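You operate a simulated robot arm through the tools that you are given. There is no shell and no other tool. Be economical: measure what you need, move in short steps, check, and stop when the job is done.

You are at the controls of a simulated robot arm. One attempt, no reset.

Task
Push the door of the steel cabinet by the railing shut. Stack the small carton that says "glands" from the top of the lower belt on top of the small carton that says "clips". Take the backpack and put it on the low shelf of the water stand. The order is free. Set down upright: backpack.
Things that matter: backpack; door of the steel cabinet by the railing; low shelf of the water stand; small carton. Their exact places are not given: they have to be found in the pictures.

Only the result counts: the job must be done as asked and must still hold three seconds after the hand-in. Knocking over, shifting, dropping, spilling or breaking anything else fails it.

Robot
A 7-joint arm with a two-finger parallel gripper on a trunk, on a base that drives. Base frame: it is fixed to the floor where the robot stands at the start and does not move with it; the origin is under the middle of the robot, x ahead of it, y to its left, z up. Units: mm, degrees, N and s.
Its first joint turns from -149.0 to 149.0 degrees. Places, roughly: backpack [2000, 8750, 500]; door of the steel cabinet by the railing [1000, 0, 500]; low shelf of the water stand [4100, 7800, 200]; small carton [10750, 1250, 750]. Payload 3.5 kg.
The tool frame sits at the grasp point between the pads (the TCP): z along the fingers, y along the line on which they close. The tips reach 23 mm beyond it. Largest opening 94 mm; finger width 38, thickness 10; the body of the gripper, 54 by 96 mm, starts 39 mm behind the TCP.
Orientation is that of the tool frame in the base frame, as a unit quaternion [x, y, z, w]. With the fingers straight down and closing along the base's y, the tool's x points along the base's -x, its y along +y and its z along -z.

Tools
- The arm moves only by the tool apply_moves. Its argument "steps" is a list of rows, each an object of numbers (a shift or turn left out is 0, a gripper value left out holds the last): "hand": the gripper command, from -1 (shut) to 1 (fully open), values between in proportion; "dx", "dy", "dz": the shift along the tool's x, y, z in units of 20 mm (1.0 is 20 mm); "wx", "wy", "wz": the turn, a rotation vector about the tool's x, y, z in units of 4 degrees (1.0 is 4 degrees). In form: [{"hand": .., "dx": .., "dy": .., "dz": .., "wx": .., "wy": .., "wz": ..}, ...]. A call has 1 to 10 rows; each row shifts and turns the commanded pose from where the row before left it, along the tool's axes as they then stand. A call with a number of a shift or a turn outside -1 to 1 is refused whole. A row lasts 0.2 s, in which the tool goes at most 50 mm and 8.6 degrees; a call with a longer step from one row to the next is refused whole, and so is a gripper value outside its range. Where a pose cannot be reached the arm comes as near as it can. A force on the tool above 40 N (or 10 N above the force at the start of the call, whichever is more), or a blocked arm, ends the call early, and 0.2 s more pass. The fingers move at their own pace (about 153 mm/s each) and stop on an object; they squeeze with about 39 N. The grip force told is the motor's: it shows also when the fingers shut on nothing. Time passes only in rows, and 0.2 s behind the last, so rows that do not move let the fingers close. The reply holds the time, the measured pose of the TCP, the force on the tool along the base axes, the opening and the grip force, in the units named above and with some noise, with the torque about the TCP (base axes, N m) and any sound that the robot's microphone picked up.
- Cameras (640 x 400 px; columns grow to the right, rows downward): "scene" is now at [-237.2, 187.3, 1288.8]; the picture's right is [-0.03, -1.00, 0.00], its down [-0.38, 0.01, -0.92] and it looks along [0.92, -0.03, -0.38] (base axes); focal length 252 px, centre (320, 200). "wrist" rides on the gripper at [86, 16, -75] in the tool frame; the picture's right is [-0.18, 0.98, 0.00], its down [-0.58, -0.11, -0.81] and it looks along [-0.79, -0.15, 0.59] (tool axes); focal length 243 px, centre (320, 200).
- get_image(camera): a new picture of that camera. It takes no simulated time.
- steer(legs): drives the robot by 1 to 6 legs, each [ahead, left, turn to the left] in mm, mm and degrees, along the robot's own axes; the way and the turn of a leg run together, so that a leg with both is an arc; at most 1500 mm and 180 degrees a leg. The arm and the cameras ride along, it lands a little off, and it stops where it bumps. It gives what a move gives.
- head_to(pan, tilt): turns the head with the scene camera to pan (to the left, within 143 degrees either way) and tilt (down, from -29 to 69), counted from straight ahead of the robot. It gives what a move gives.
- measure_at(camera, pixels): there is no depth. For up to 12 entries [column, row, z] of the newest picture of that camera ("zoom" is the newest enlarged one), the place [x, y] in the base frame at which the ray of that pixel passes the height z, good to about 2 mm. It takes no simulated time.
- inspect(camera, box): a new picture of the part [left, top, right, bottom] of that camera's present view, enlarged. It takes no simulated time.
- close_job(): hands the job in; it is judged then, once.

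Keep the steps short. Do not move on a guess: measure, check each grasp and each placing, and mend mistakes. In all there are 110 turns and 82 pictures (those below and enlarged ones count). Leave the gripper open and the arm clear of the work at the hand-in unless told otherwise, and finish with a single line.

The tools are called after ">>>" as a command line: name --argument value ..., lists and objects as JSON in quotes. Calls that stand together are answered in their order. apply_moves: Moves the arm, as the interface text tells. Its arguments: {"type":"object","properties":{"steps":{"type":"array"}},"required":["steps"]} The other tools are called the same way: steer (legs) drives the base; head_to (pan, tilt) turns the head that bears the scene camera; get_image (camera) takes a picture; measure_at (camera, pixels) gives the place at which the rays of pixels pass given heights; inspect (camera, box) takes an enlarged picture of a part of a camera's view; close_job () hands the job in.

At the start:

```text
t: 0.0
eef_pos: [654.1, -210.9, 860.7]
orientation: [0.0, 1.0, 0.0, 0.0]
wrist_force: [-0.1, 0.7, -0.2]
moment: [0.02, -0.02, 0.02]
finger_gap: 93.9
grasp_force: 0.0
robot x, y, heading: [0.7, 0.3, -0.1]
head pan, tilt: [-1.7, 22.4]
```

scene: 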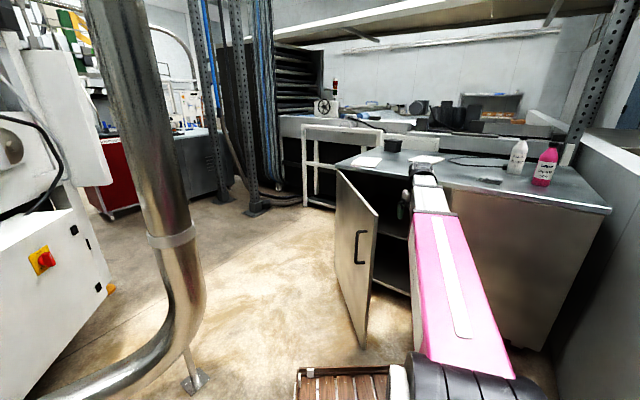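
wrist: 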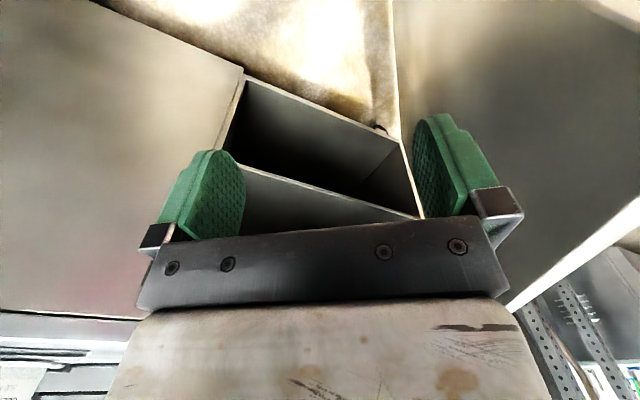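

I see the open cabinet door ahead, with its handle at about (360,245). I'll enlarge that part first, then measure it.

>>> inspect --camera "scene" --box '[280, 130, 460, 380]'

>>> measure_at --camera "scene" --pixels '[[337, 172, 750], [337, 172, 800], [378, 213, 750], [378, 213, 800], [365, 348, 50], [365, 348, 100], [345, 297, 50], [345, 297, 100], [335, 163, 850], [610, 208, 850], [547, 350, 0], [360, 245, 600]]'

```text
1.60 times, centred on (370, 255) of scene
```

zoom: 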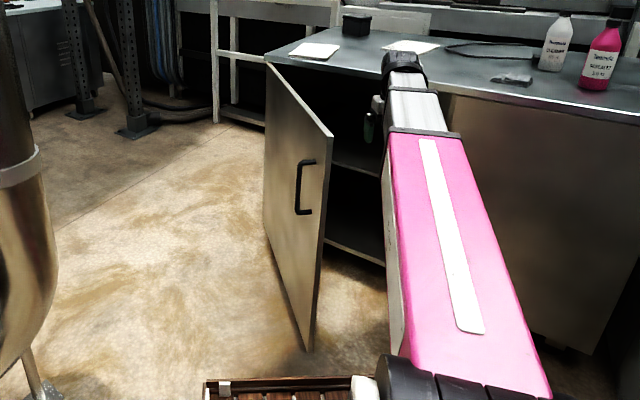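

```text
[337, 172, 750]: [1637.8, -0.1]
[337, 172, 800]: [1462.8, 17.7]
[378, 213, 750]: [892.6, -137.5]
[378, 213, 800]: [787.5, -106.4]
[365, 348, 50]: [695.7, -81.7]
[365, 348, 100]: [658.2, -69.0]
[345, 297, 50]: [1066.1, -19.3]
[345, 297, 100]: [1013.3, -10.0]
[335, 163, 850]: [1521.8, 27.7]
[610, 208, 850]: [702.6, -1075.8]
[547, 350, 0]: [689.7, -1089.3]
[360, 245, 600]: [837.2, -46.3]
```

>>> measure_at --camera "wrist" --pixels '[[245, 75, 60], [245, 75, 100], [400, 143, 60], [400, 143, 100], [245, 165, 450], [420, 216, 450], [390, 5, 60], [390, 5, 100], [95, 2, 60], [95, 2, 100], [512, 308, 850], [140, 318, 850]]'

>>> inspect --camera "wrist" --box '[160, 0, 640, 300]'

```text
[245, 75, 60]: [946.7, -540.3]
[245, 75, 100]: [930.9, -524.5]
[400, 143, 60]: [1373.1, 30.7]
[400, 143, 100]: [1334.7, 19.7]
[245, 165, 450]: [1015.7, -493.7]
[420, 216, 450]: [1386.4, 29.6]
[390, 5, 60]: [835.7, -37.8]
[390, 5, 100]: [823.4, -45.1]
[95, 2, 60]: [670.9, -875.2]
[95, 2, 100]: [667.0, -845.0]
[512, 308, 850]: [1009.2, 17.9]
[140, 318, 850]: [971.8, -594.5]
```

```text
1.33 times, centred on (400, 150) of wrist
```

zoom: 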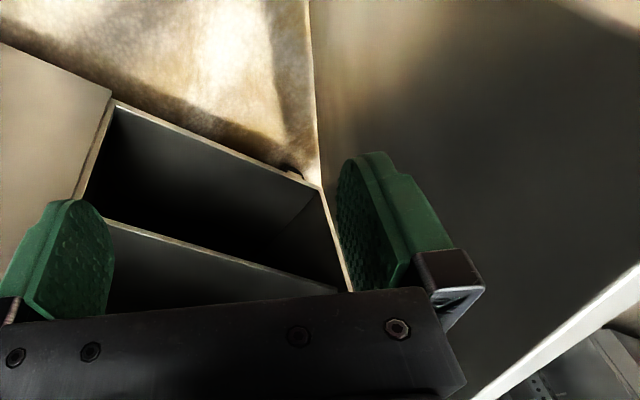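

>>> head_to --pan 20 --tilt 50

>>> get_image --camera "scene"

```text
t: 0.9
eef_pos: [653.3, -210.8, 860.6]
orientation: [0.0, 1.0, 0.0, 0.0]
wrist_force: [-0.7, -0.2, -0.3]
moment: [-0.03, -0.02, 0.01]
finger_gap: 93.9
grasp_force: 0.2
robot x, y, heading: [-1.7, 1.4, 0.0]
head pan, tilt: [20.0, 50.0]
```

```text
77 pictures are left
```

scene: 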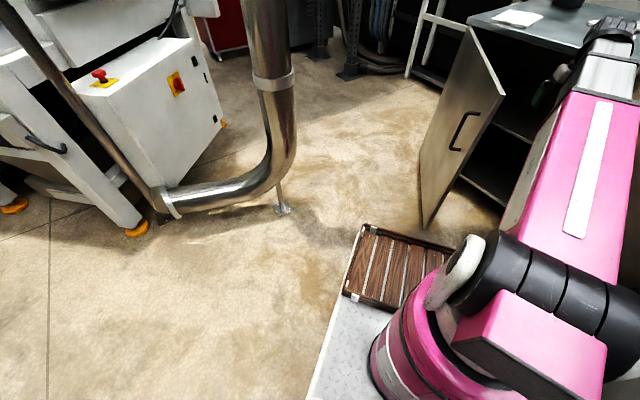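

>>> measure_at --camera "scene" --pixels '[[282, 208, 0], [165, 215, 150], [290, 150, 200], [365, 225, 300], [365, 225, 0], [365, 225, 500], [310, 395, 300], [425, 228, 75], [140, 232, 0], [458, 247, 500]]'

>>> head_to --pan 100 --tilt 20

>>> get_image --camera "scene"

>>> head_to --pan -100 --tilt 20

>>> get_image --camera "scene"

```text
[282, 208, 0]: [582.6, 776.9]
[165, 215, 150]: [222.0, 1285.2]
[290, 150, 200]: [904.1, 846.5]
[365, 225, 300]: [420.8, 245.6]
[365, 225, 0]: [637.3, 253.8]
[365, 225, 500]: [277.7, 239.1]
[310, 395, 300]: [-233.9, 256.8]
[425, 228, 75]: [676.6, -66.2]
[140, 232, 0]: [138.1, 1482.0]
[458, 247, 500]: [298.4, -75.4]
```

```text
t: 2.5
eef_pos: [655.3, -209.9, 860.7]
orientation: [0.0, 1.0, 0.0, 0.0]
wrist_force: [0.3, 0.3, -0.1]
moment: [0.0, 0.0, 0.03]
finger_gap: 94.0
grasp_force: 0.0
robot x, y, heading: [-0.1, 4.8, 0.1]
head pan, tilt: [100.0, 20.0]
```

```text
76 pictures are left
```

scene: 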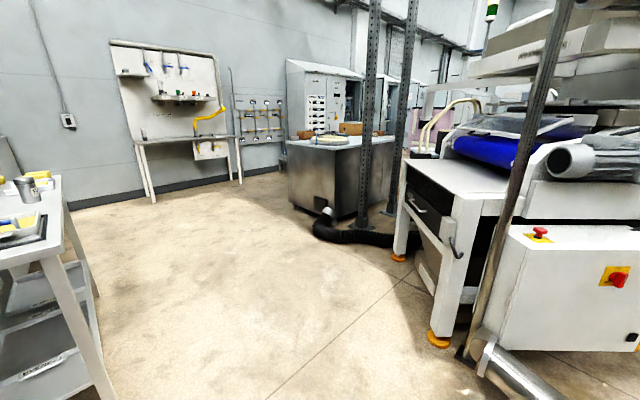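

```text
t: 5.4
eef_pos: [653.6, -210.5, 860.3]
orientation: [0.001, 1.0, 0.0, 0.0]
wrist_force: [0.5, 0.0, 0.0]
moment: [-0.02, 0.01, 0.0]
finger_gap: 93.9
grasp_force: 0.0
robot x, y, heading: [-1.6, -0.3, 0.0]
head pan, tilt: [-100.0, 20.0]
```

```text
75 pictures are left
```

scene: 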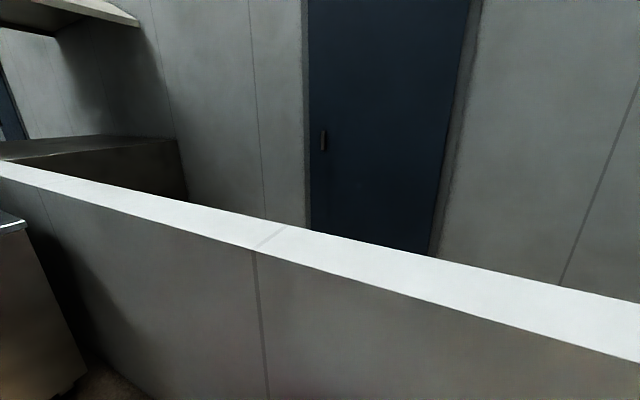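

Plan for the door: its hinge is near (1345,25) and its free edge near (670,-75), and it stands about 45° open. The hand is on the inner side, so I'll close the fingers, lift it over the door top (z≈850) and move to the left, outer side.

>>> apply_moves --steps '[{"hand": -1, "dz": -1, "dy": 1}, {"dz": -1, "dy": 1}, {"dz": -1, "dy": 1}, {"dz": -1, "dy": 1}, {"dz": -1, "dy": 1}, {"dz": -1, "dy": 1}, {"dz": -1, "dy": 1}, {"dz": -0.5, "dy": 1}, {"dy": 1}, {"dy": 1}]'

>>> apply_moves --steps '[{"dy": 1}, {"dy": 1}, {"dy": 1}, {"dy": 1}, {"dy": 1}, {"dy": 1}, {"dy": 1}, {"dy": 1}, {"dy": 1}, {"dy": 1}]'

>>> apply_moves --steps '[{"wz": 1}, {"wz": 1}, {"wz": 1}, {"wz": 1}, {"wz": 1}, {"wz": 1}, {"wz": 1}, {"wz": 1}, {"wz": 1}, {"wz": 1}]'

>>> apply_moves --steps '[{"wy": -1}, {"wy": -1}, {"wy": -1}, {"wy": -1}, {"wy": -1}, {"wy": -1}, {"wy": -1}, {"wy": -1}, {"wy": -1}, {"wy": -1}]'

>>> apply_moves --steps '[{"wy": -1}, {"wy": -1}, {"wy": -1}, {"wy": -1}, {"wy": -1}]'

>>> head_to --pan -5 --tilt 30

>>> get_image --camera "scene"

```text
t: 7.6
eef_pos: [653.0, -13.0, 1011.1]
orientation: [0.001, 1.0, 0.0, 0.0]
wrist_force: [-0.5, 0.1, -0.9]
moment: [-0.04, -0.02, -0.02]
finger_gap: 0.0
grasp_force: 39.5
robot x, y, heading: [0.4, 1.4, -0.0]
head pan, tilt: [-100.0, 20.0]
```

```text
t: 9.8
eef_pos: [654.1, 190.7, 1009.0]
orientation: [0.0, 1.0, 0.0, 0.0]
wrist_force: [-0.3, -0.2, -0.7]
moment: [0.02, 0.0, -0.01]
finger_gap: 0.0
grasp_force: 39.1
robot x, y, heading: [-0.2, 0.0, 0.0]
head pan, tilt: [-100.0, 20.0]
```

```text
t: 12.0
eef_pos: [653.8, 188.9, 1010.0]
orientation: [0.344, 0.939, 0.0, 0.0]
wrist_force: [-0.8, -0.6, 0.4]
moment: [-0.03, -0.03, 0.0]
finger_gap: 0.2
grasp_force: 38.9
robot x, y, heading: [1.9, -1.0, 0.1]
head pan, tilt: [-100.0, 20.0]
```

```text
t: 14.2
eef_pos: [654.6, 188.6, 1011.6]
orientation: [0.321, 0.883, -0.118, 0.322]
wrist_force: [-0.3, -0.2, 0.8]
moment: [0.0, 0.02, -0.01]
finger_gap: 0.0
grasp_force: 38.5
robot x, y, heading: [2.6, 1.0, 0.2]
head pan, tilt: [-100.0, 20.0]
```

```text
t: 15.4
eef_pos: [653.8, 188.7, 1010.5]
orientation: [0.296, 0.813, -0.171, 0.47]
wrist_force: [0.1, -0.7, 1.0]
moment: [0.02, 0.02, -0.01]
finger_gap: 0.0
grasp_force: 39.2
robot x, y, heading: [1.3, -2.0, 0.0]
head pan, tilt: [-100.0, 20.0]
```

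```text
t: 17.1
eef_pos: [654.8, 188.2, 1010.3]
orientation: [0.297, 0.813, -0.172, 0.47]
wrist_force: [-1.0, 0.8, 0.2]
moment: [0.01, 0.0, -0.03]
finger_gap: 0.3
grasp_force: 39.0
robot x, y, heading: [-1.3, 0.1, -0.1]
head pan, tilt: [-5.0, 30.0]
```

```text
74 pictures are left
```

scene: 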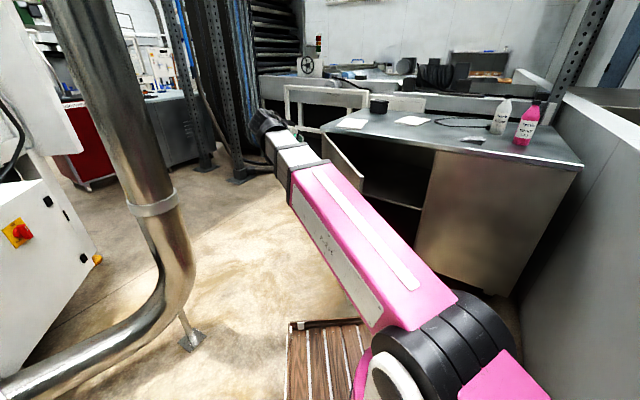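

Tool z is (0.66,-0.56,-0.5), as I wanted. Next I'll lower to z≈650 while moving a little along +x, still about 200 mm left of the door.

>>> apply_moves --steps '[{"dx": 0.75, "dy": 0.19, "dz": 0.7}, {"dx": 0.75, "dy": 0.19, "dz": 0.7}, {"dx": 0.75, "dy": 0.19, "dz": 0.7}, {"dx": 0.75, "dy": 0.19, "dz": 0.7}, {"dx": 0.75, "dy": 0.19, "dz": 0.7}, {"dx": 0.75, "dy": 0.19, "dz": 0.7}, {"dx": 0.75, "dy": 0.19, "dz": 0.7}, {"dx": 0.75, "dy": 0.19, "dz": 0.7}, {"dx": 0.75, "dy": 0.19, "dz": 0.7}]'

>>> apply_moves --steps '[{"dx": 0.75, "dy": 0.19, "dz": 0.7}, {"dx": 0.75, "dy": 0.19, "dz": 0.7}, {"dx": 0.75, "dy": 0.19, "dz": 0.7}, {"dx": 0.75, "dy": 0.19, "dz": 0.7}, {"dx": 0.75, "dy": 0.19, "dz": 0.7}, {"dx": 0.75, "dy": 0.19, "dz": 0.7}, {"dx": 0.75, "dy": 0.19, "dz": 0.7}, {"dx": 0.75, "dy": 0.19, "dz": 0.7}, {"dx": 0.75, "dy": 0.19, "dz": 0.7}]'

>>> get_image --camera "wrist"

>>> get_image --camera "scene"

```text
t: 19.1
eef_pos: [707.2, 188.5, 831.6]
orientation: [0.297, 0.813, -0.172, 0.47]
wrist_force: [0.1, -0.9, 0.7]
moment: [-0.04, 0.02, 0.02]
finger_gap: 0.1
grasp_force: 38.6
robot x, y, heading: [2.9, 2.3, 0.1]
head pan, tilt: [-5.0, 30.0]
```

```text
t: 21.1
eef_pos: [761.2, 188.5, 649.9]
orientation: [0.297, 0.813, -0.172, 0.469]
wrist_force: [-0.1, 0.2, -0.4]
moment: [0.01, -0.01, 0.0]
finger_gap: 0.0
grasp_force: 39.6
robot x, y, heading: [-3.0, 0.4, 0.1]
head pan, tilt: [-5.0, 30.0]
```

```text
73 pictures are left
```

wrist: 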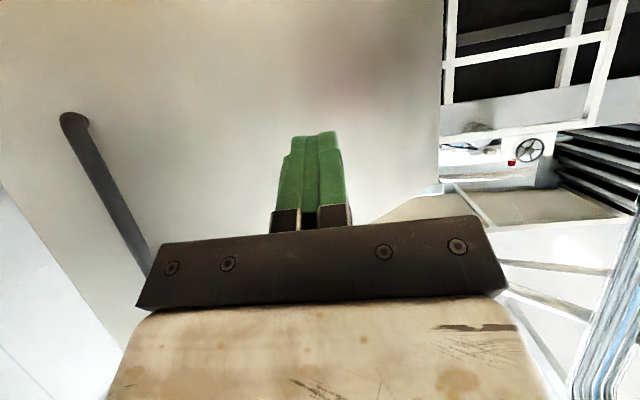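

```text
72 pictures are left
```

scene: 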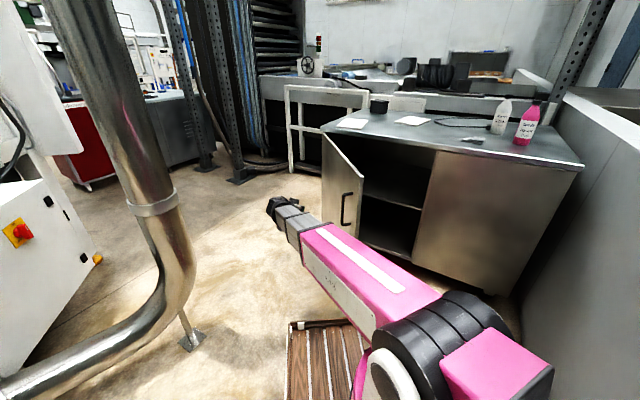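

Now I'll raise to z≈740 to clear the handle, then move along -y towards the door face.

>>> apply_moves --steps '[{"dx": -0.9, "dz": -0.5}, {"dx": -0.9, "dz": -0.5}, {"dx": -0.9, "dz": -0.5}, {"dx": -0.9, "dz": -0.5}, {"dx": -0.32, "dy": -0.766, "dz": 0.556}, {"dx": -0.32, "dy": -0.766, "dz": 0.556}, {"dx": -0.32, "dy": -0.766, "dz": 0.556}, {"dx": -0.32, "dy": -0.766, "dz": 0.556}, {"dx": -0.32, "dy": -0.766, "dz": 0.556}, {"dx": -0.32, "dy": -0.766, "dz": 0.556}]'

>>> apply_moves --steps '[{"dx": -0.32, "dy": -0.766, "dz": 0.556}, {"dx": -0.32, "dy": -0.766, "dz": 0.556}, {"dx": -0.32, "dy": -0.766, "dz": 0.556}, {"dx": -0.32, "dy": -0.766, "dz": 0.556}, {"dx": -0.32, "dy": -0.766, "dz": 0.556}, {"dx": -0.32, "dy": -0.766, "dz": 0.556}, {"dx": -0.32, "dy": -0.766, "dz": 0.556}, {"dx": -0.32, "dy": -0.766, "dz": 0.556}]'

>>> get_image --camera "scene"

```text
t: 23.3
eef_pos: [763.0, 65.5, 734.0]
orientation: [0.296, 0.814, -0.171, 0.469]
wrist_force: [-0.1, -0.1, -0.1]
moment: [0.02, 0.01, -0.02]
finger_gap: 0.3
grasp_force: 39.1
robot x, y, heading: [1.6, -0.7, -0.2]
head pan, tilt: [-5.0, 30.0]
```

```text
t: 25.1
eef_pos: [761.4, -92.1, 734.0]
orientation: [0.296, 0.814, -0.171, 0.47]
wrist_force: [0.0, 0.5, -0.3]
moment: [0.04, -0.03, 0.0]
finger_gap: 0.3
grasp_force: 38.5
robot x, y, heading: [0.7, 2.1, 0.1]
head pan, tilt: [-5.0, 30.0]
```

```text
71 pictures are left
```

scene: 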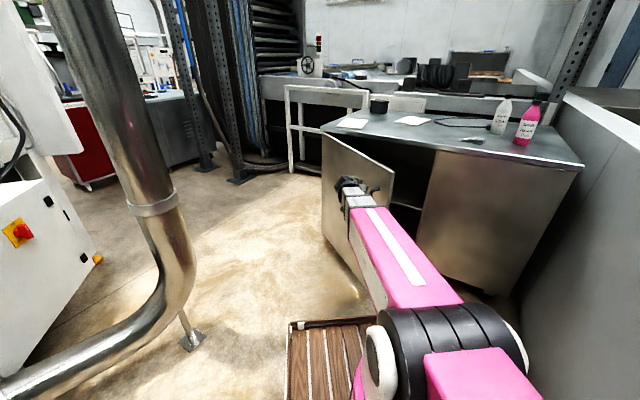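

The door is moving freely. I'll keep following the arc.

>>> apply_moves --steps '[{"dx": -0.45, "dy": -0.466, "dz": 0.785}, {"dx": -0.45, "dy": -0.466, "dz": 0.785}, {"dx": -0.45, "dy": -0.466, "dz": 0.785}, {"dx": -0.45, "dy": -0.466, "dz": 0.785}, {"dx": -0.45, "dy": -0.466, "dz": 0.785}, {"dx": -0.45, "dy": -0.466, "dz": 0.785}, {"dx": -0.45, "dy": -0.466, "dz": 0.785}, {"dx": -0.45, "dy": -0.466, "dz": 0.785}, {"dx": -0.45, "dy": -0.466, "dz": 0.785}, {"dx": -0.45, "dy": -0.466, "dz": 0.785}]'

>>> apply_moves --steps '[{"dx": -0.5, "dy": -0.11, "dz": 0.86}, {"dx": -0.5, "dy": -0.11, "dz": 0.86}, {"dx": -0.5, "dy": -0.11, "dz": 0.86}, {"dx": -0.5, "dy": -0.11, "dz": 0.86}, {"dx": -0.5, "dy": -0.11, "dz": 0.86}]'

>>> get_image --camera "scene"

```text
t: 27.3
eef_pos: [839.6, -281.1, 732.9]
orientation: [0.296, 0.814, -0.171, 0.47]
wrist_force: [-0.2, -0.1, -0.1]
moment: [0.02, 0.01, -0.02]
finger_gap: 0.2
grasp_force: 38.7
robot x, y, heading: [-1.2, 0.3, 0.0]
head pan, tilt: [-5.0, 30.0]
```

```text
t: 28.5
eef_pos: [910.1, -351.5, 730.7]
orientation: [0.296, 0.814, -0.171, 0.47]
wrist_force: [0.6, 0.1, -0.1]
moment: [0.04, -0.02, -0.02]
finger_gap: 0.1
grasp_force: 39.0
robot x, y, heading: [-2.0, -0.3, -0.1]
head pan, tilt: [-5.0, 30.0]
```

```text
70 pictures are left
```

scene: 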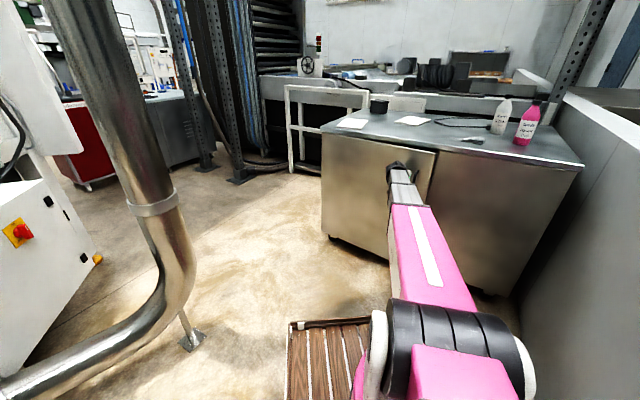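

Nearly shut. I'll push on along the front's normal until contact.

>>> apply_moves --steps '[{"dx": -0.495, "dy": 0.06, "dz": 0.863}, {"dx": -0.495, "dy": 0.06, "dz": 0.863}, {"dx": -0.495, "dy": 0.06, "dz": 0.863}, {"dx": -0.25, "dy": 0.03, "dz": 0.43}, {"dx": -0.25, "dy": 0.03, "dz": 0.43}, {"dx": -0.25, "dy": 0.03, "dz": 0.43}, {"dx": -0.25, "dy": 0.03, "dz": 0.43}]'

>>> inspect --camera "scene" --box '[310, 110, 600, 310]'

```text
t: 29.4
eef_pos: [953.3, -384.9, 730.6]
orientation: [0.298, 0.815, -0.17, 0.468]
wrist_force: [-4.4, 3.8, 2.5]
moment: [-0.06, -0.04, 0.0]
finger_gap: 0.1
grasp_force: 39.4
robot x, y, heading: [-0.4, 0.3, 0.0]
head pan, tilt: [-5.0, 30.0]
stopped in row 4: the force on the tool passed its limit at 51 N (the readings are from after the stop); the commanded pose is now the measured one
```

```text
2.00 times, centred on (455, 210) of scene
```

zoom: 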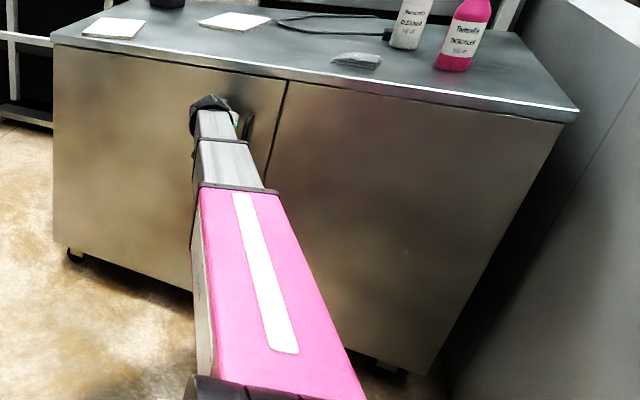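

The push stopped at 51 N, and the leaf looks flush with its neighbour. I'll back the hand off and check the door.

>>> apply_moves --steps '[{"dx": 0.495, "dy": -0.06, "dz": -0.863}, {"dx": 0.495, "dy": -0.06, "dz": -0.863}, {"dx": 0.495, "dy": -0.06, "dz": -0.863}, {"dx": 0.495, "dy": -0.06, "dz": -0.863}, {"dx": 0.495, "dy": -0.06, "dz": -0.863}, {"dx": 0.495, "dy": -0.06, "dz": -0.863}, {"dx": 0.495, "dy": -0.06, "dz": -0.863}, {"dx": 0.495, "dy": -0.06, "dz": -0.863}, {"dx": 0.495, "dy": -0.06, "dz": -0.863}, {"dx": 0.495, "dy": -0.06, "dz": -0.863}]'

>>> apply_moves --steps '[{"dx": 0.3, "dy": -0.6, "dz": -0.6, "wy": 1}, {"dz": -1, "wy": 1}, {"dz": -1, "wy": 1}, {"dz": -1, "wy": 1}, {"dz": -1, "wy": 1}, {"dz": -1, "wy": 1}, {"dz": -1, "wy": 1}, {"dz": -1, "wy": 1}, {"dz": -1, "wy": 1}, {"dz": -1, "wy": 1}]'

>>> apply_moves --steps '[{"dz": -1, "wy": 1, "wz": -1}, {"dz": -1, "wy": 1, "wz": -1}, {"dz": -1, "wy": 1, "wz": -1}, {"dz": -1, "wy": 1, "wz": -1}, {"dz": -1, "wy": 1, "wz": -1}, {"dx": 0.8, "wz": -1}, {"dx": 0.8, "wz": -1}, {"dx": 0.8, "wz": -1}, {"dx": 0.8, "wz": -1}, {"dx": 0.8, "wz": -1}]'

>>> inspect --camera "scene" --box '[310, 110, 600, 310]'

```text
t: 31.6
eef_pos: [792.3, -267.2, 732.7]
orientation: [0.297, 0.815, -0.17, 0.468]
wrist_force: [-0.5, -0.3, 1.0]
moment: [0.02, -0.01, 0.01]
finger_gap: 0.1
grasp_force: 39.4
robot x, y, heading: [-3.1, 2.2, -0.3]
head pan, tilt: [-5.0, 30.0]
```

```text
t: 33.8
eef_pos: [686.7, -194.2, 869.6]
orientation: [0.338, 0.926, -0.059, 0.16]
wrist_force: [0.2, -1.2, -0.2]
moment: [0.0, 0.02, -0.01]
finger_gap: 0.0
grasp_force: 38.3
robot x, y, heading: [1.3, 1.6, 0.1]
head pan, tilt: [-5.0, 30.0]
```

```text
t: 36.0
eef_pos: [597.7, -163.4, 967.1]
orientation: [0.004, 1.0, -0.023, -0.017]
wrist_force: [0.0, 0.4, -0.2]
moment: [-0.02, 0.02, 0.0]
finger_gap: 0.0
grasp_force: 39.4
robot x, y, heading: [0.4, -1.4, -0.1]
head pan, tilt: [-5.0, 30.0]
```

```text
2.00 times, centred on (455, 210) of scene
```

zoom: 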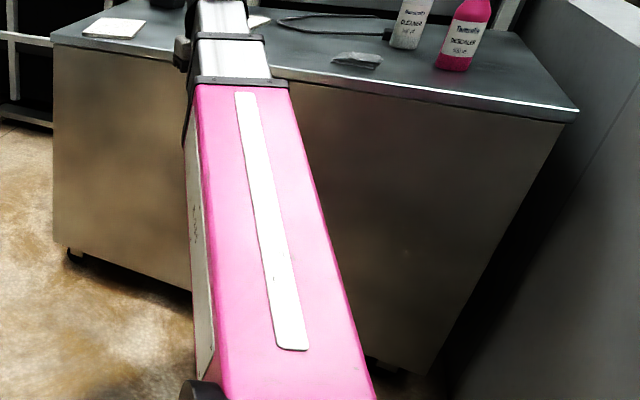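

I'll fold the arm in, drive left, then look back at the door and ahead at the route.

>>> apply_moves --steps '[{"dx": 0.9, "dy": 0.8}, {"dx": 0.9, "dy": 0.8}, {"dx": 0.9, "dy": 0.8}, {"dx": 0.9, "dy": 0.8}, {"dx": 0.9, "dy": 0.8}, {"dx": 0.9, "dy": 0.8}, {"dx": 0.9, "dy": 0.8}, {"dx": 0.9, "dy": 0.8}, {"dx": 0.9, "dy": 0.8}, {"dy": 0.8}]'

>>> steer --legs '[[-400, 0, 0], [0, 800, 0]]'

>>> head_to --pan -25 --tilt 20

>>> get_image --camera "scene"

>>> head_to --pan 80 --tilt 15

>>> get_image --camera "scene"

```text
t: 36.8
eef_pos: [552.8, -118.5, 966.3]
orientation: [0.0, 1.0, -0.026, -0.014]
wrist_force: [4.3, 2.1, -8.8]
moment: [-0.47, -0.41, -0.32]
finger_gap: 0.0
grasp_force: 39.2
robot x, y, heading: [1.5, 1.7, 0.1]
head pan, tilt: [-5.0, 30.0]
stopped in row 3: the force on the tool passed its limit at 49 N (the readings are from after the stop); the commanded pose is now the measured one
```

```text
t: 38.0
eef_pos: [505.5, -97.4, 966.8]
orientation: [-0.007, 1.0, -0.025, -0.014]
wrist_force: [1.3, -0.1, -4.3]
moment: [-0.12, -0.18, -0.02]
finger_gap: 0.0
grasp_force: 39.0
robot x, y, heading: [-48.2, 13.5, 1.0]
head pan, tilt: [-5.0, 30.0]
stopped in leg 1: the robot was blocked; the commanded pose is now the measured one
```

```text
t: 38.8
eef_pos: [505.6, -97.2, 966.9]
orientation: [-0.007, 1.0, -0.026, -0.015]
wrist_force: [1.9, -0.3, -5.1]
moment: [-0.12, -0.31, -0.05]
finger_gap: 0.0
grasp_force: 39.2
robot x, y, heading: [-50.4, 11.5, 0.6]
head pan, tilt: [-25.0, 20.0]
```

```text
67 pictures are left
```

scene: 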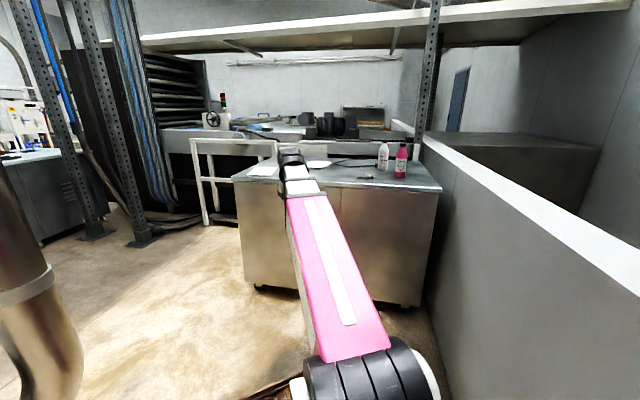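

```text
t: 40.6
eef_pos: [505.0, -98.0, 965.8]
orientation: [-0.007, 1.0, -0.025, -0.014]
wrist_force: [2.0, -0.6, -5.7]
moment: [-0.19, -0.33, -0.06]
finger_gap: 0.0
grasp_force: 38.7
robot x, y, heading: [-47.5, 12.2, 0.9]
head pan, tilt: [80.0, 15.0]
```

```text
66 pictures are left
```

scene: 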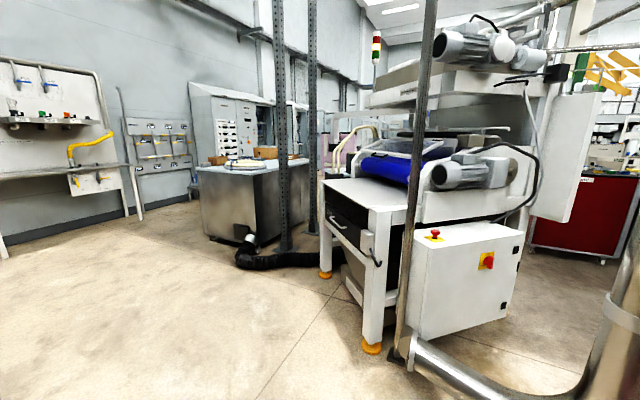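

Something is touching the tool, and the base was blocked while backing. I'll look at the wrist view and behind the robot.

>>> get_image --camera "wrist"

>>> head_to --pan 140 --tilt 45

>>> get_image --camera "scene"

>>> head_to --pan -15 --tilt 50

>>> get_image --camera "scene"

```text
65 pictures are left
```

wrist: 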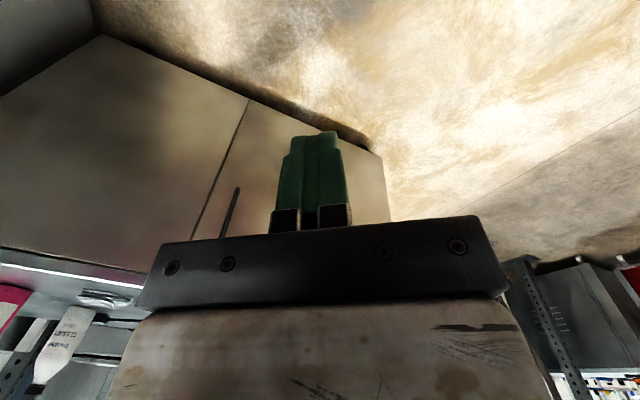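

```text
t: 41.9
eef_pos: [505.3, -97.2, 967.2]
orientation: [-0.007, 1.0, -0.026, -0.013]
wrist_force: [2.0, 0.4, -5.1]
moment: [-0.16, -0.36, -0.07]
finger_gap: 0.2
grasp_force: 39.2
robot x, y, heading: [-50.5, 10.9, 0.9]
head pan, tilt: [140.0, 45.0]
```

```text
64 pictures are left
```

scene: 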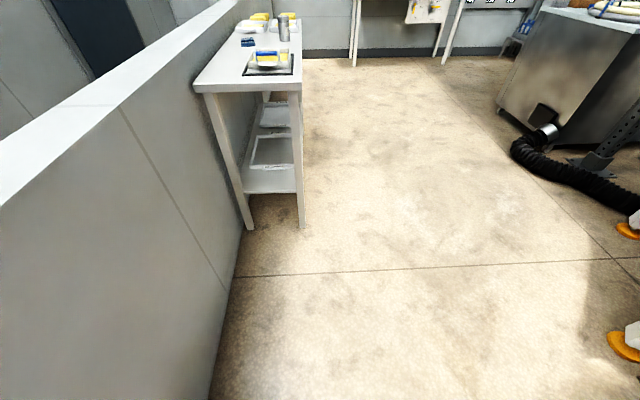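

```text
t: 44.3
eef_pos: [506.2, -97.8, 966.5]
orientation: [-0.007, 1.0, -0.025, -0.013]
wrist_force: [2.3, -0.4, -5.7]
moment: [-0.15, -0.33, -0.02]
finger_gap: 0.0
grasp_force: 38.6
robot x, y, heading: [-50.4, 10.0, 0.5]
head pan, tilt: [-15.0, 50.0]
```

```text
63 pictures are left
```

scene: 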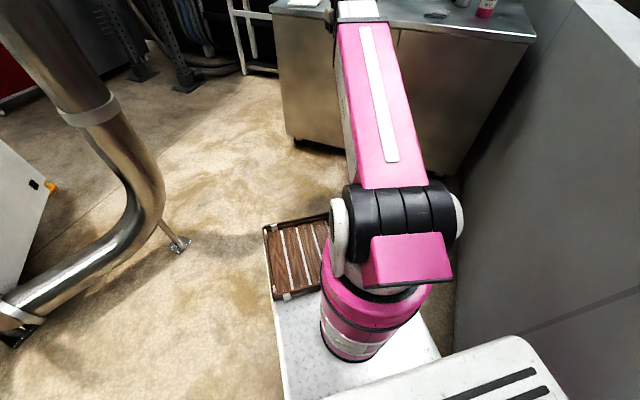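

>>> measure_at --camera "scene" --pixels '[[460, 180, 0], [456, 300, 0], [456, 350, 0], [265, 228, 300], [285, 399, 250], [440, 355, 250]]'

>>> apply_moves --steps '[{"dx": -1}, {"dx": -1}, {"dx": -0.8}]'

>>> steer --legs '[[0, 400, 0]]'

```text
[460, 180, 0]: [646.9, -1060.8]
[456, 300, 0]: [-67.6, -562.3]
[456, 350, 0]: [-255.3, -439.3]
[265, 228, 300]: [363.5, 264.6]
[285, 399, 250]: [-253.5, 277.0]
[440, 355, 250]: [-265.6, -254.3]
```

```text
t: 45.1
eef_pos: [560.0, -97.7, 966.9]
orientation: [-0.006, 1.0, -0.025, -0.014]
wrist_force: [0.2, 0.3, 0.6]
moment: [0.01, -0.03, 0.0]
finger_gap: 0.0
grasp_force: 38.3
robot x, y, heading: [-54.2, 13.9, 1.0]
head pan, tilt: [-15.0, 50.0]
```

```text
t: 47.6
eef_pos: [555.4, 299.1, 966.6]
orientation: [-0.007, 1.0, -0.026, -0.014]
wrist_force: [0.7, -0.8, 0.3]
moment: [-0.02, 0.01, -0.02]
finger_gap: 0.0
grasp_force: 38.8
robot x, y, heading: [-58.0, 408.9, 0.9]
head pan, tilt: [-15.0, 50.0]
```

The force is gone and the door line looks shut. I'll drive into the open floor at back-left, clear of the table near (-1130,833) and the post near (222,1285), and look around.

>>> steer --legs '[[-480, 850, 0]]'

>>> head_to --pan 75 --tilt 15

>>> get_image --camera "scene"

>>> measure_at --camera "scene" --pixels '[[320, 380, 0], [320, 250, 0], [400, 250, 0], [250, 250, 0], [100, 250, 0]]'

```text
t: 52.7
eef_pos: [69.5, 1152.8, 966.4]
orientation: [-0.004, 1.0, -0.026, -0.014]
wrist_force: [-0.1, 0.6, -0.8]
moment: [-0.02, -0.01, -0.04]
finger_gap: 0.0
grasp_force: 38.9
robot x, y, heading: [-538.0, 1267.0, 0.2]
head pan, tilt: [-15.0, 50.0]
```

```text
t: 54.4
eef_pos: [70.6, 1153.9, 966.4]
orientation: [-0.004, 1.0, -0.025, -0.014]
wrist_force: [1.1, 0.2, 0.5]
moment: [-0.03, 0.0, -0.03]
finger_gap: 0.0
grasp_force: 38.9
robot x, y, heading: [-539.0, 1266.6, 0.6]
head pan, tilt: [75.0, 15.0]
```

```text
62 pictures are left
```

scene: 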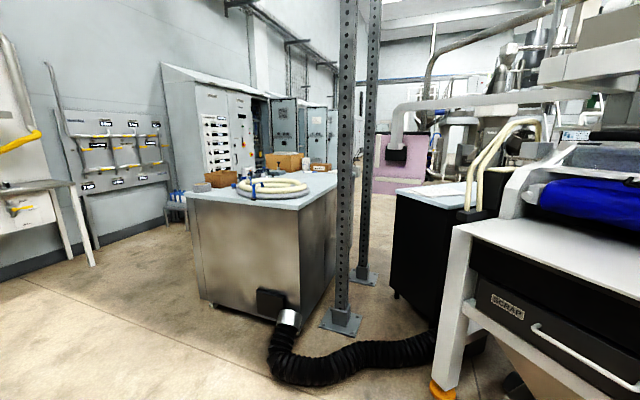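

```text
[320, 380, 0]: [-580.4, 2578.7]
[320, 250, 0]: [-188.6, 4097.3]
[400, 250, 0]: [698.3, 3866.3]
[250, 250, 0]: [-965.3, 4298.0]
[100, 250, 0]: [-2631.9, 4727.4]
```

>>> inspect --camera "scene" --box '[40, 60, 260, 330]'

>>> measure_at --camera "scene" --pixels '[[212, 308, 0], [275, 322, 0], [95, 265, 0], [75, 258, 0], [190, 225, 0], [340, 330, 0], [270, 365, 0], [435, 365, 0], [440, 392, 0], [365, 282, 0], [395, 297, 0]]'

```text
1.48 times, centred on (150, 195) of scene
```

zoom: 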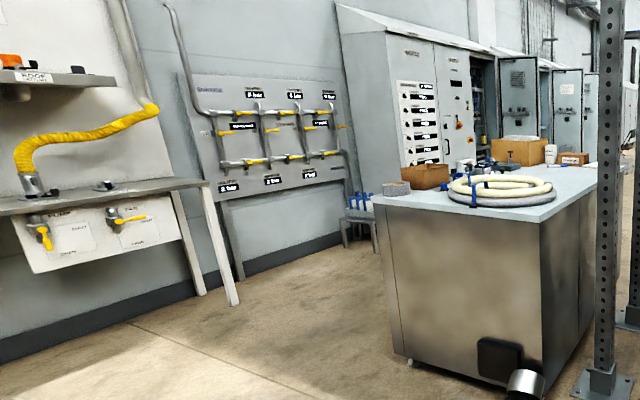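

```text
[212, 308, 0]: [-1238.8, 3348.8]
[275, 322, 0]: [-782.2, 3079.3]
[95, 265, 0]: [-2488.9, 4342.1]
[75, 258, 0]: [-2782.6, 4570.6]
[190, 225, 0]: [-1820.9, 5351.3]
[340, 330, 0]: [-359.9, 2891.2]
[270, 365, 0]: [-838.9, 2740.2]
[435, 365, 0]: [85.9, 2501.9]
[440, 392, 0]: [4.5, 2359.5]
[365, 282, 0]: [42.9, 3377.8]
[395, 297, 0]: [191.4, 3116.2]
```

The hose blocks the middle gap, so I'll move to where I can look along the passage left of the steel box and turn the robot to the room's axis.

>>> steer --legs '[[-300, 500, 0], [0, 0, 57], [340, 1100, 0]]'

>>> head_to --pan 0 --tilt 12

>>> get_image --camera "scene"

```text
t: 65.6
eef_pos: [-1137.2, 3076.3, 967.1]
orientation: [-0.48, 0.877, -0.029, 0.0]
wrist_force: [-0.2, -0.3, -0.6]
moment: [0.0, 0.04, -0.01]
finger_gap: 0.0
grasp_force: 39.0
robot x, y, heading: [-1568.7, 2626.4, 57.5]
head pan, tilt: [75.0, 15.0]
```

```text
t: 67.0
eef_pos: [-1138.9, 3076.2, 966.3]
orientation: [-0.48, 0.877, -0.029, 0.0]
wrist_force: [0.7, 0.2, 0.2]
moment: [0.01, -0.02, 0.0]
finger_gap: 0.1
grasp_force: 39.0
robot x, y, heading: [-1570.4, 2627.2, 57.2]
head pan, tilt: [0.0, 12.0]
```

```text
60 pictures are left
```

scene: 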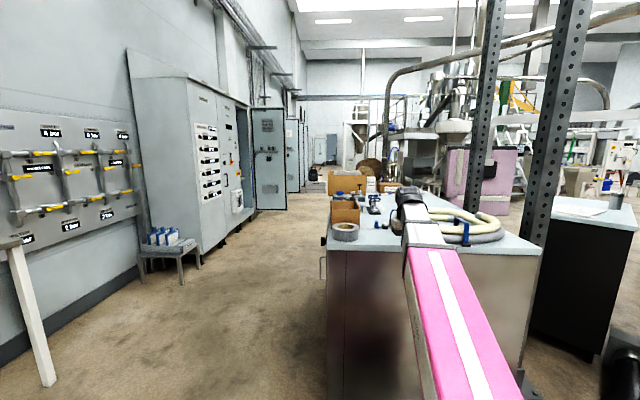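

There's a clear corridor between the electrical cabinets and the steel box. A dark thing at (313,173) may be the backpack, so I'll enlarge there and measure the corridor edges.

>>> inspect --camera "scene" --box '[240, 110, 440, 235]'

>>> measure_at --camera "scene" --pixels '[[200, 258, 0], [250, 225, 0], [285, 210, 0], [290, 195, 0], [183, 283, 0], [325, 235, 0], [325, 395, 0], [312, 180, 0], [330, 195, 0]]'

```text
3.20 times, centred on (340, 172) of scene
```

zoom: 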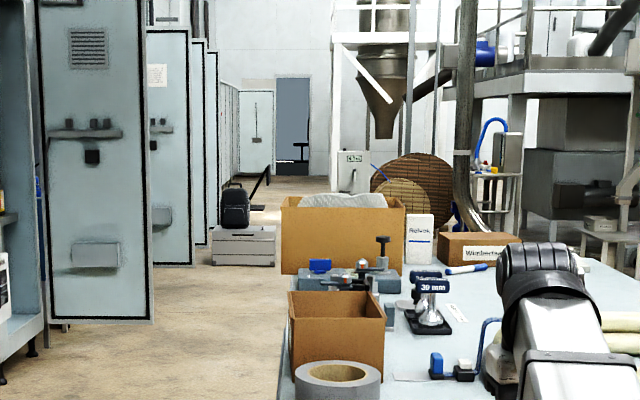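

```text
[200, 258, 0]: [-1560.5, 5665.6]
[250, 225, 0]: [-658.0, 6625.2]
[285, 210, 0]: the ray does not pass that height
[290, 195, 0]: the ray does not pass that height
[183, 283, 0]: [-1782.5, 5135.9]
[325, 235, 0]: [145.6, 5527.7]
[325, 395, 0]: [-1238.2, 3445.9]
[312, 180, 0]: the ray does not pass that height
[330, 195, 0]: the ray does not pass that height
```

The backpack sits on a grey crate beyond the open cabinet doors. I'll sidestep left to mid-corridor and drive ahead.

>>> steer --legs '[[0, 600, 0], [1500, 0, 0], [1500, 0, 0]]'

>>> head_to --pan 0 --tilt 18

>>> get_image --camera "scene"

```text
t: 84.7
eef_pos: [-16.2, 5970.0, 966.8]
orientation: [-0.472, 0.881, -0.029, -0.001]
wrist_force: [-0.1, 0.0, -0.2]
moment: [-0.01, -0.02, 0.07]
finger_gap: 0.1
grasp_force: 39.2
robot x, y, heading: [-450.7, 5526.0, 56.4]
head pan, tilt: [0.0, 12.0]
```

```text
t: 85.4
eef_pos: [-16.9, 5970.5, 966.5]
orientation: [-0.472, 0.881, -0.029, -0.001]
wrist_force: [-0.7, -0.5, 0.4]
moment: [-0.01, 0.0, 0.01]
finger_gap: 0.0
grasp_force: 38.9
robot x, y, heading: [-450.4, 5527.9, 56.7]
head pan, tilt: [0.0, 18.0]
```

```text
58 pictures are left
```

scene: 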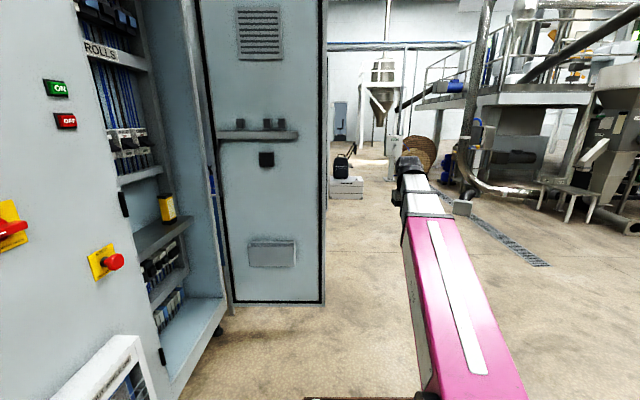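

>>> measure_at --camera "scene" --pixels '[[323, 303, 0], [235, 303, 0], [331, 198, 0], [363, 198, 0], [347, 175, 300], [550, 265, 0], [460, 215, 0], [340, 140, 0]]'

>>> inspect --camera "scene" --box '[310, 90, 510, 215]'

```text
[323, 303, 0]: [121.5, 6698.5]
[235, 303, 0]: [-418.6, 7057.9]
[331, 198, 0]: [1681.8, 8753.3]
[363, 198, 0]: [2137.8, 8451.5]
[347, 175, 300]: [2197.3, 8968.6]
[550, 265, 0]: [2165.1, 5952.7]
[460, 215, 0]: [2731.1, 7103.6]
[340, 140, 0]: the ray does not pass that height
```

```text
3.20 times, centred on (410, 152) of scene
```

zoom: 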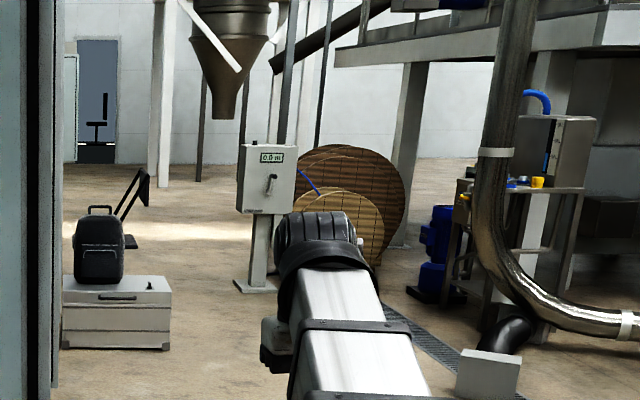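

The backpack stands on a crate at about (1950,8750), and the water stand is at right ahead. I'll move past the open door, whose edge is at (121,6698), keeping right of it.

>>> steer --legs '[[650, 0, 0], [0, -180, 0], [400, 0, 0], [0, -120, 0], [1500, 0, 0]]'

>>> head_to --pan -4 --tilt 35

>>> get_image --camera "scene"

```text
t: 100.3
eef_pos: [1661.9, 7965.3, 966.7]
orientation: [-0.479, 0.877, -0.03, -0.001]
wrist_force: [0.0, -0.1, 0.0]
moment: [0.0, -0.03, -0.02]
finger_gap: 0.2
grasp_force: 39.1
robot x, y, heading: [1235.6, 7513.7, 57.5]
head pan, tilt: [0.0, 18.0]
```

```text
t: 101.1
eef_pos: [1661.5, 7963.7, 966.4]
orientation: [-0.479, 0.878, -0.029, 0.0]
wrist_force: [0.9, 0.1, -0.4]
moment: [0.01, 0.0, 0.01]
finger_gap: 0.0
grasp_force: 38.8
robot x, y, heading: [1237.5, 7520.9, 57.3]
head pan, tilt: [-4.0, 35.0]
```

```text
56 pictures are left
```

scene: 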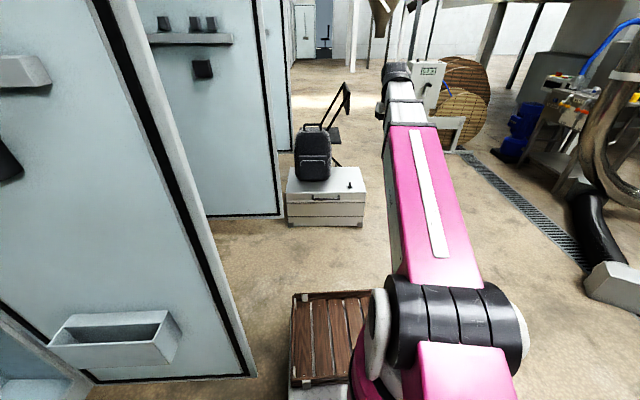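

>>> inspect --camera "scene" --box '[260, 110, 400, 240]'

>>> measure_at --camera "scene" --pixels '[[288, 227, 0], [362, 228, 0], [286, 192, 250], [365, 195, 250], [286, 192, 300], [365, 195, 300], [255, 377, 0], [280, 216, 0], [312, 127, 750], [312, 127, 700], [297, 178, 300], [330, 180, 300]]'

```text
3.08 times, centred on (330, 175) of scene
```

zoom: 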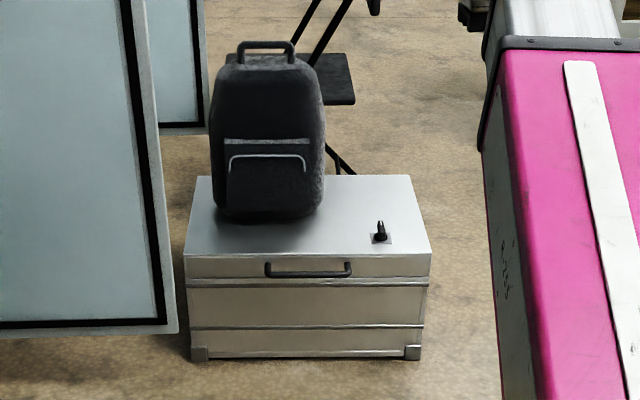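

```text
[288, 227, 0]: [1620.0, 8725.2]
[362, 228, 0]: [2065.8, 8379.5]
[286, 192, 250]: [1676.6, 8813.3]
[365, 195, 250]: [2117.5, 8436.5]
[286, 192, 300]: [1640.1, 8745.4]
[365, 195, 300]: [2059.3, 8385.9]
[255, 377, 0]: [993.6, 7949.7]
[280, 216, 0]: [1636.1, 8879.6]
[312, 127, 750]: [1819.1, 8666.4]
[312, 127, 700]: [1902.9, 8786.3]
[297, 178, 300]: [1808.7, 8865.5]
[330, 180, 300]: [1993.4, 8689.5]
```

Before I choose the grip, I'll look at the water stand and its low shelf.

>>> head_to --pan -45 --tilt 22

>>> get_image --camera "scene"

>>> inspect --camera "scene" --box '[200, 110, 400, 235]'

```text
t: 102.2
eef_pos: [1661.8, 7964.9, 965.5]
orientation: [-0.479, 0.877, -0.028, 0.0]
wrist_force: [-0.3, 0.3, 0.1]
moment: [0.02, 0.01, 0.01]
finger_gap: 0.0
grasp_force: 39.7
robot x, y, heading: [1235.3, 7517.5, 57.4]
head pan, tilt: [-45.0, 22.0]
```

```text
54 pictures are left
```

scene: 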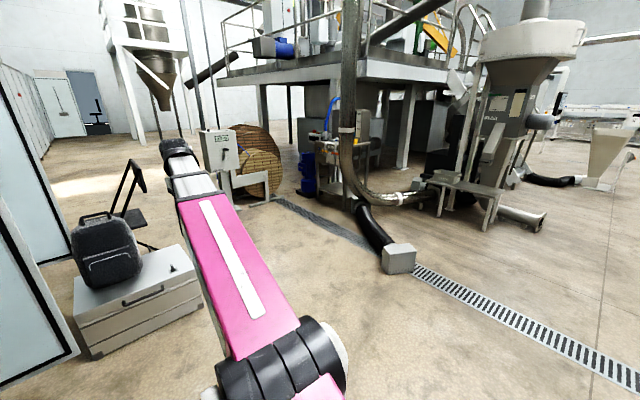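

```text
3.20 times, centred on (300, 172) of scene
```

zoom: 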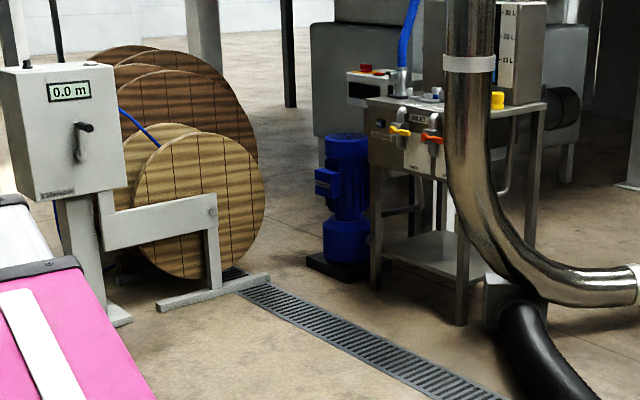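

>>> measure_at --camera "zoom" --pixels '[[375, 289, 0], [461, 325, 0], [383, 256, 150], [383, 256, 200], [458, 285, 200], [370, 164, 550], [370, 164, 600], [370, 164, 650], [367, 100, 850], [367, 100, 900], [416, 232, 200], [533, 250, 0]]'

```text
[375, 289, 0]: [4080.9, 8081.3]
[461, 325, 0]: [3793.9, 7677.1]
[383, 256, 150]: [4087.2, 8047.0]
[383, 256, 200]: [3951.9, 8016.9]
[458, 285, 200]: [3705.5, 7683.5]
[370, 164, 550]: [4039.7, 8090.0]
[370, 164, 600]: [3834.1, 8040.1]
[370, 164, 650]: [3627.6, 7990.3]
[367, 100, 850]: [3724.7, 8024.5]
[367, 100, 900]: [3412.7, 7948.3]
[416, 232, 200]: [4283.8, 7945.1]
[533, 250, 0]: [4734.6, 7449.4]
```

>>> measure_at --camera "zoom" --pixels '[[160, 310, 0], [268, 277, 0], [130, 322, 0], [320, 265, 0], [370, 278, 0], [500, 330, 0], [445, 178, 550], [445, 178, 500], [440, 395, 0]]'

>>> steer --legs '[[400, -1000, 0], [0, -250, -80]]'

>>> head_to --pan 0 --tilt 25

>>> get_image --camera "scene"

```text
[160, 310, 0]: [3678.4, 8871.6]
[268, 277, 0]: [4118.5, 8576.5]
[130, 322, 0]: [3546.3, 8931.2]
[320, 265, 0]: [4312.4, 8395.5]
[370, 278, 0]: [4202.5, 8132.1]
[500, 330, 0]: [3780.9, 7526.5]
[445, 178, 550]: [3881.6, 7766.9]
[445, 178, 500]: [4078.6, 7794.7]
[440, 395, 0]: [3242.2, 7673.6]
```

```text
t: 109.4
eef_pos: [2886.0, 7479.5, 967.7]
orientation: [-0.225, 0.974, -0.027, -0.008]
wrist_force: [0.1, 0.2, -1.0]
moment: [0.02, -0.03, -0.01]
finger_gap: 0.2
grasp_force: 39.0
robot x, y, heading: [2289.4, 7315.3, 26.0]
head pan, tilt: [-45.0, 22.0]
stopped in leg 2: the robot was blocked; the commanded pose is now the measured one
```

```text
t: 110.5
eef_pos: [2887.0, 7478.6, 966.7]
orientation: [-0.224, 0.974, -0.027, -0.008]
wrist_force: [0.2, 0.2, 0.2]
moment: [-0.01, -0.01, 0.03]
finger_gap: 0.0
grasp_force: 39.0
robot x, y, heading: [2286.1, 7313.0, 26.0]
head pan, tilt: [0.0, 25.0]
```

```text
52 pictures are left
```

scene: 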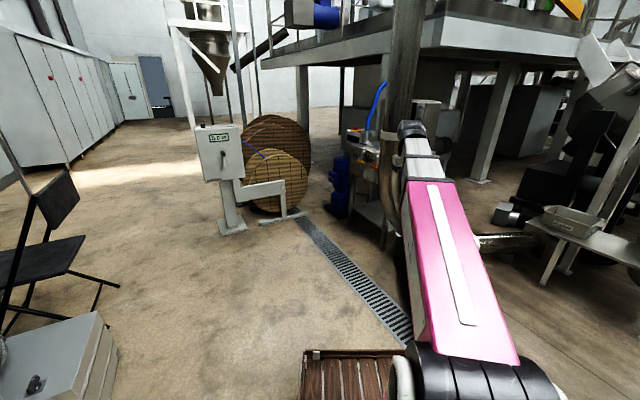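

The base touched the floor box on the pipe line at front right. I'll back off, go left, and swing in front of the stand.

>>> steer --legs '[[-100, 0, 0], [0, 540, 0], [1080, 0, 0], [0, 0, -61]]'

>>> head_to --pan 2 --tilt 35

>>> get_image --camera "scene"

>>> get_image --camera "wrist"

```text
t: 122.2
eef_pos: [3357.8, 7787.4, 965.2]
orientation: [0.293, 0.956, -0.019, -0.021]
wrist_force: [0.0, -0.1, 0.3]
moment: [0.02, 0.0, 0.03]
finger_gap: 0.0
grasp_force: 38.7
robot x, y, heading: [2917.1, 8227.5, -34.0]
head pan, tilt: [0.0, 25.0]
```

```text
t: 122.9
eef_pos: [3357.2, 7787.7, 965.6]
orientation: [0.293, 0.956, -0.018, -0.021]
wrist_force: [-0.2, 0.3, -0.4]
moment: [0.04, -0.01, 0.04]
finger_gap: 0.3
grasp_force: 38.6
robot x, y, heading: [2918.6, 8223.5, -33.8]
head pan, tilt: [2.0, 35.0]
```

```text
51 pictures are left
```

scene: 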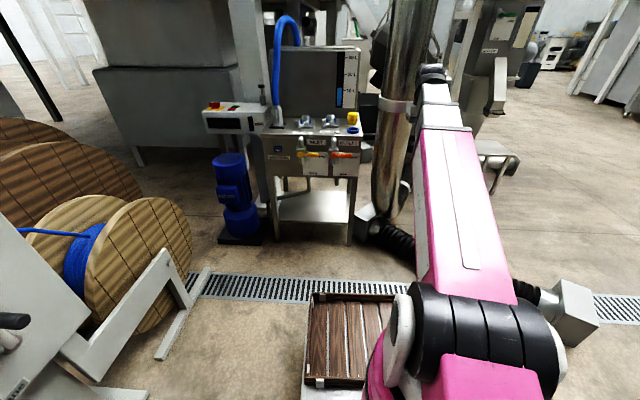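

```text
50 pictures are left
```

wrist: 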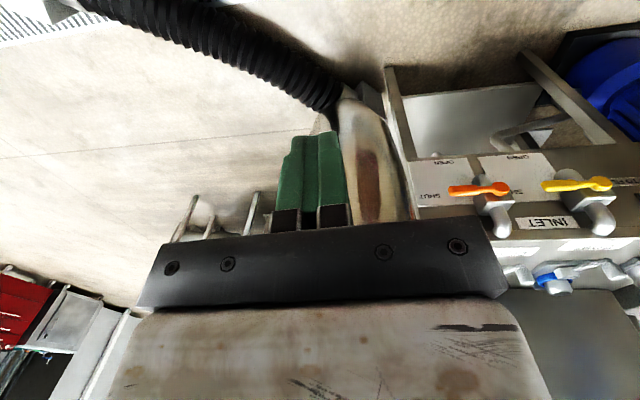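

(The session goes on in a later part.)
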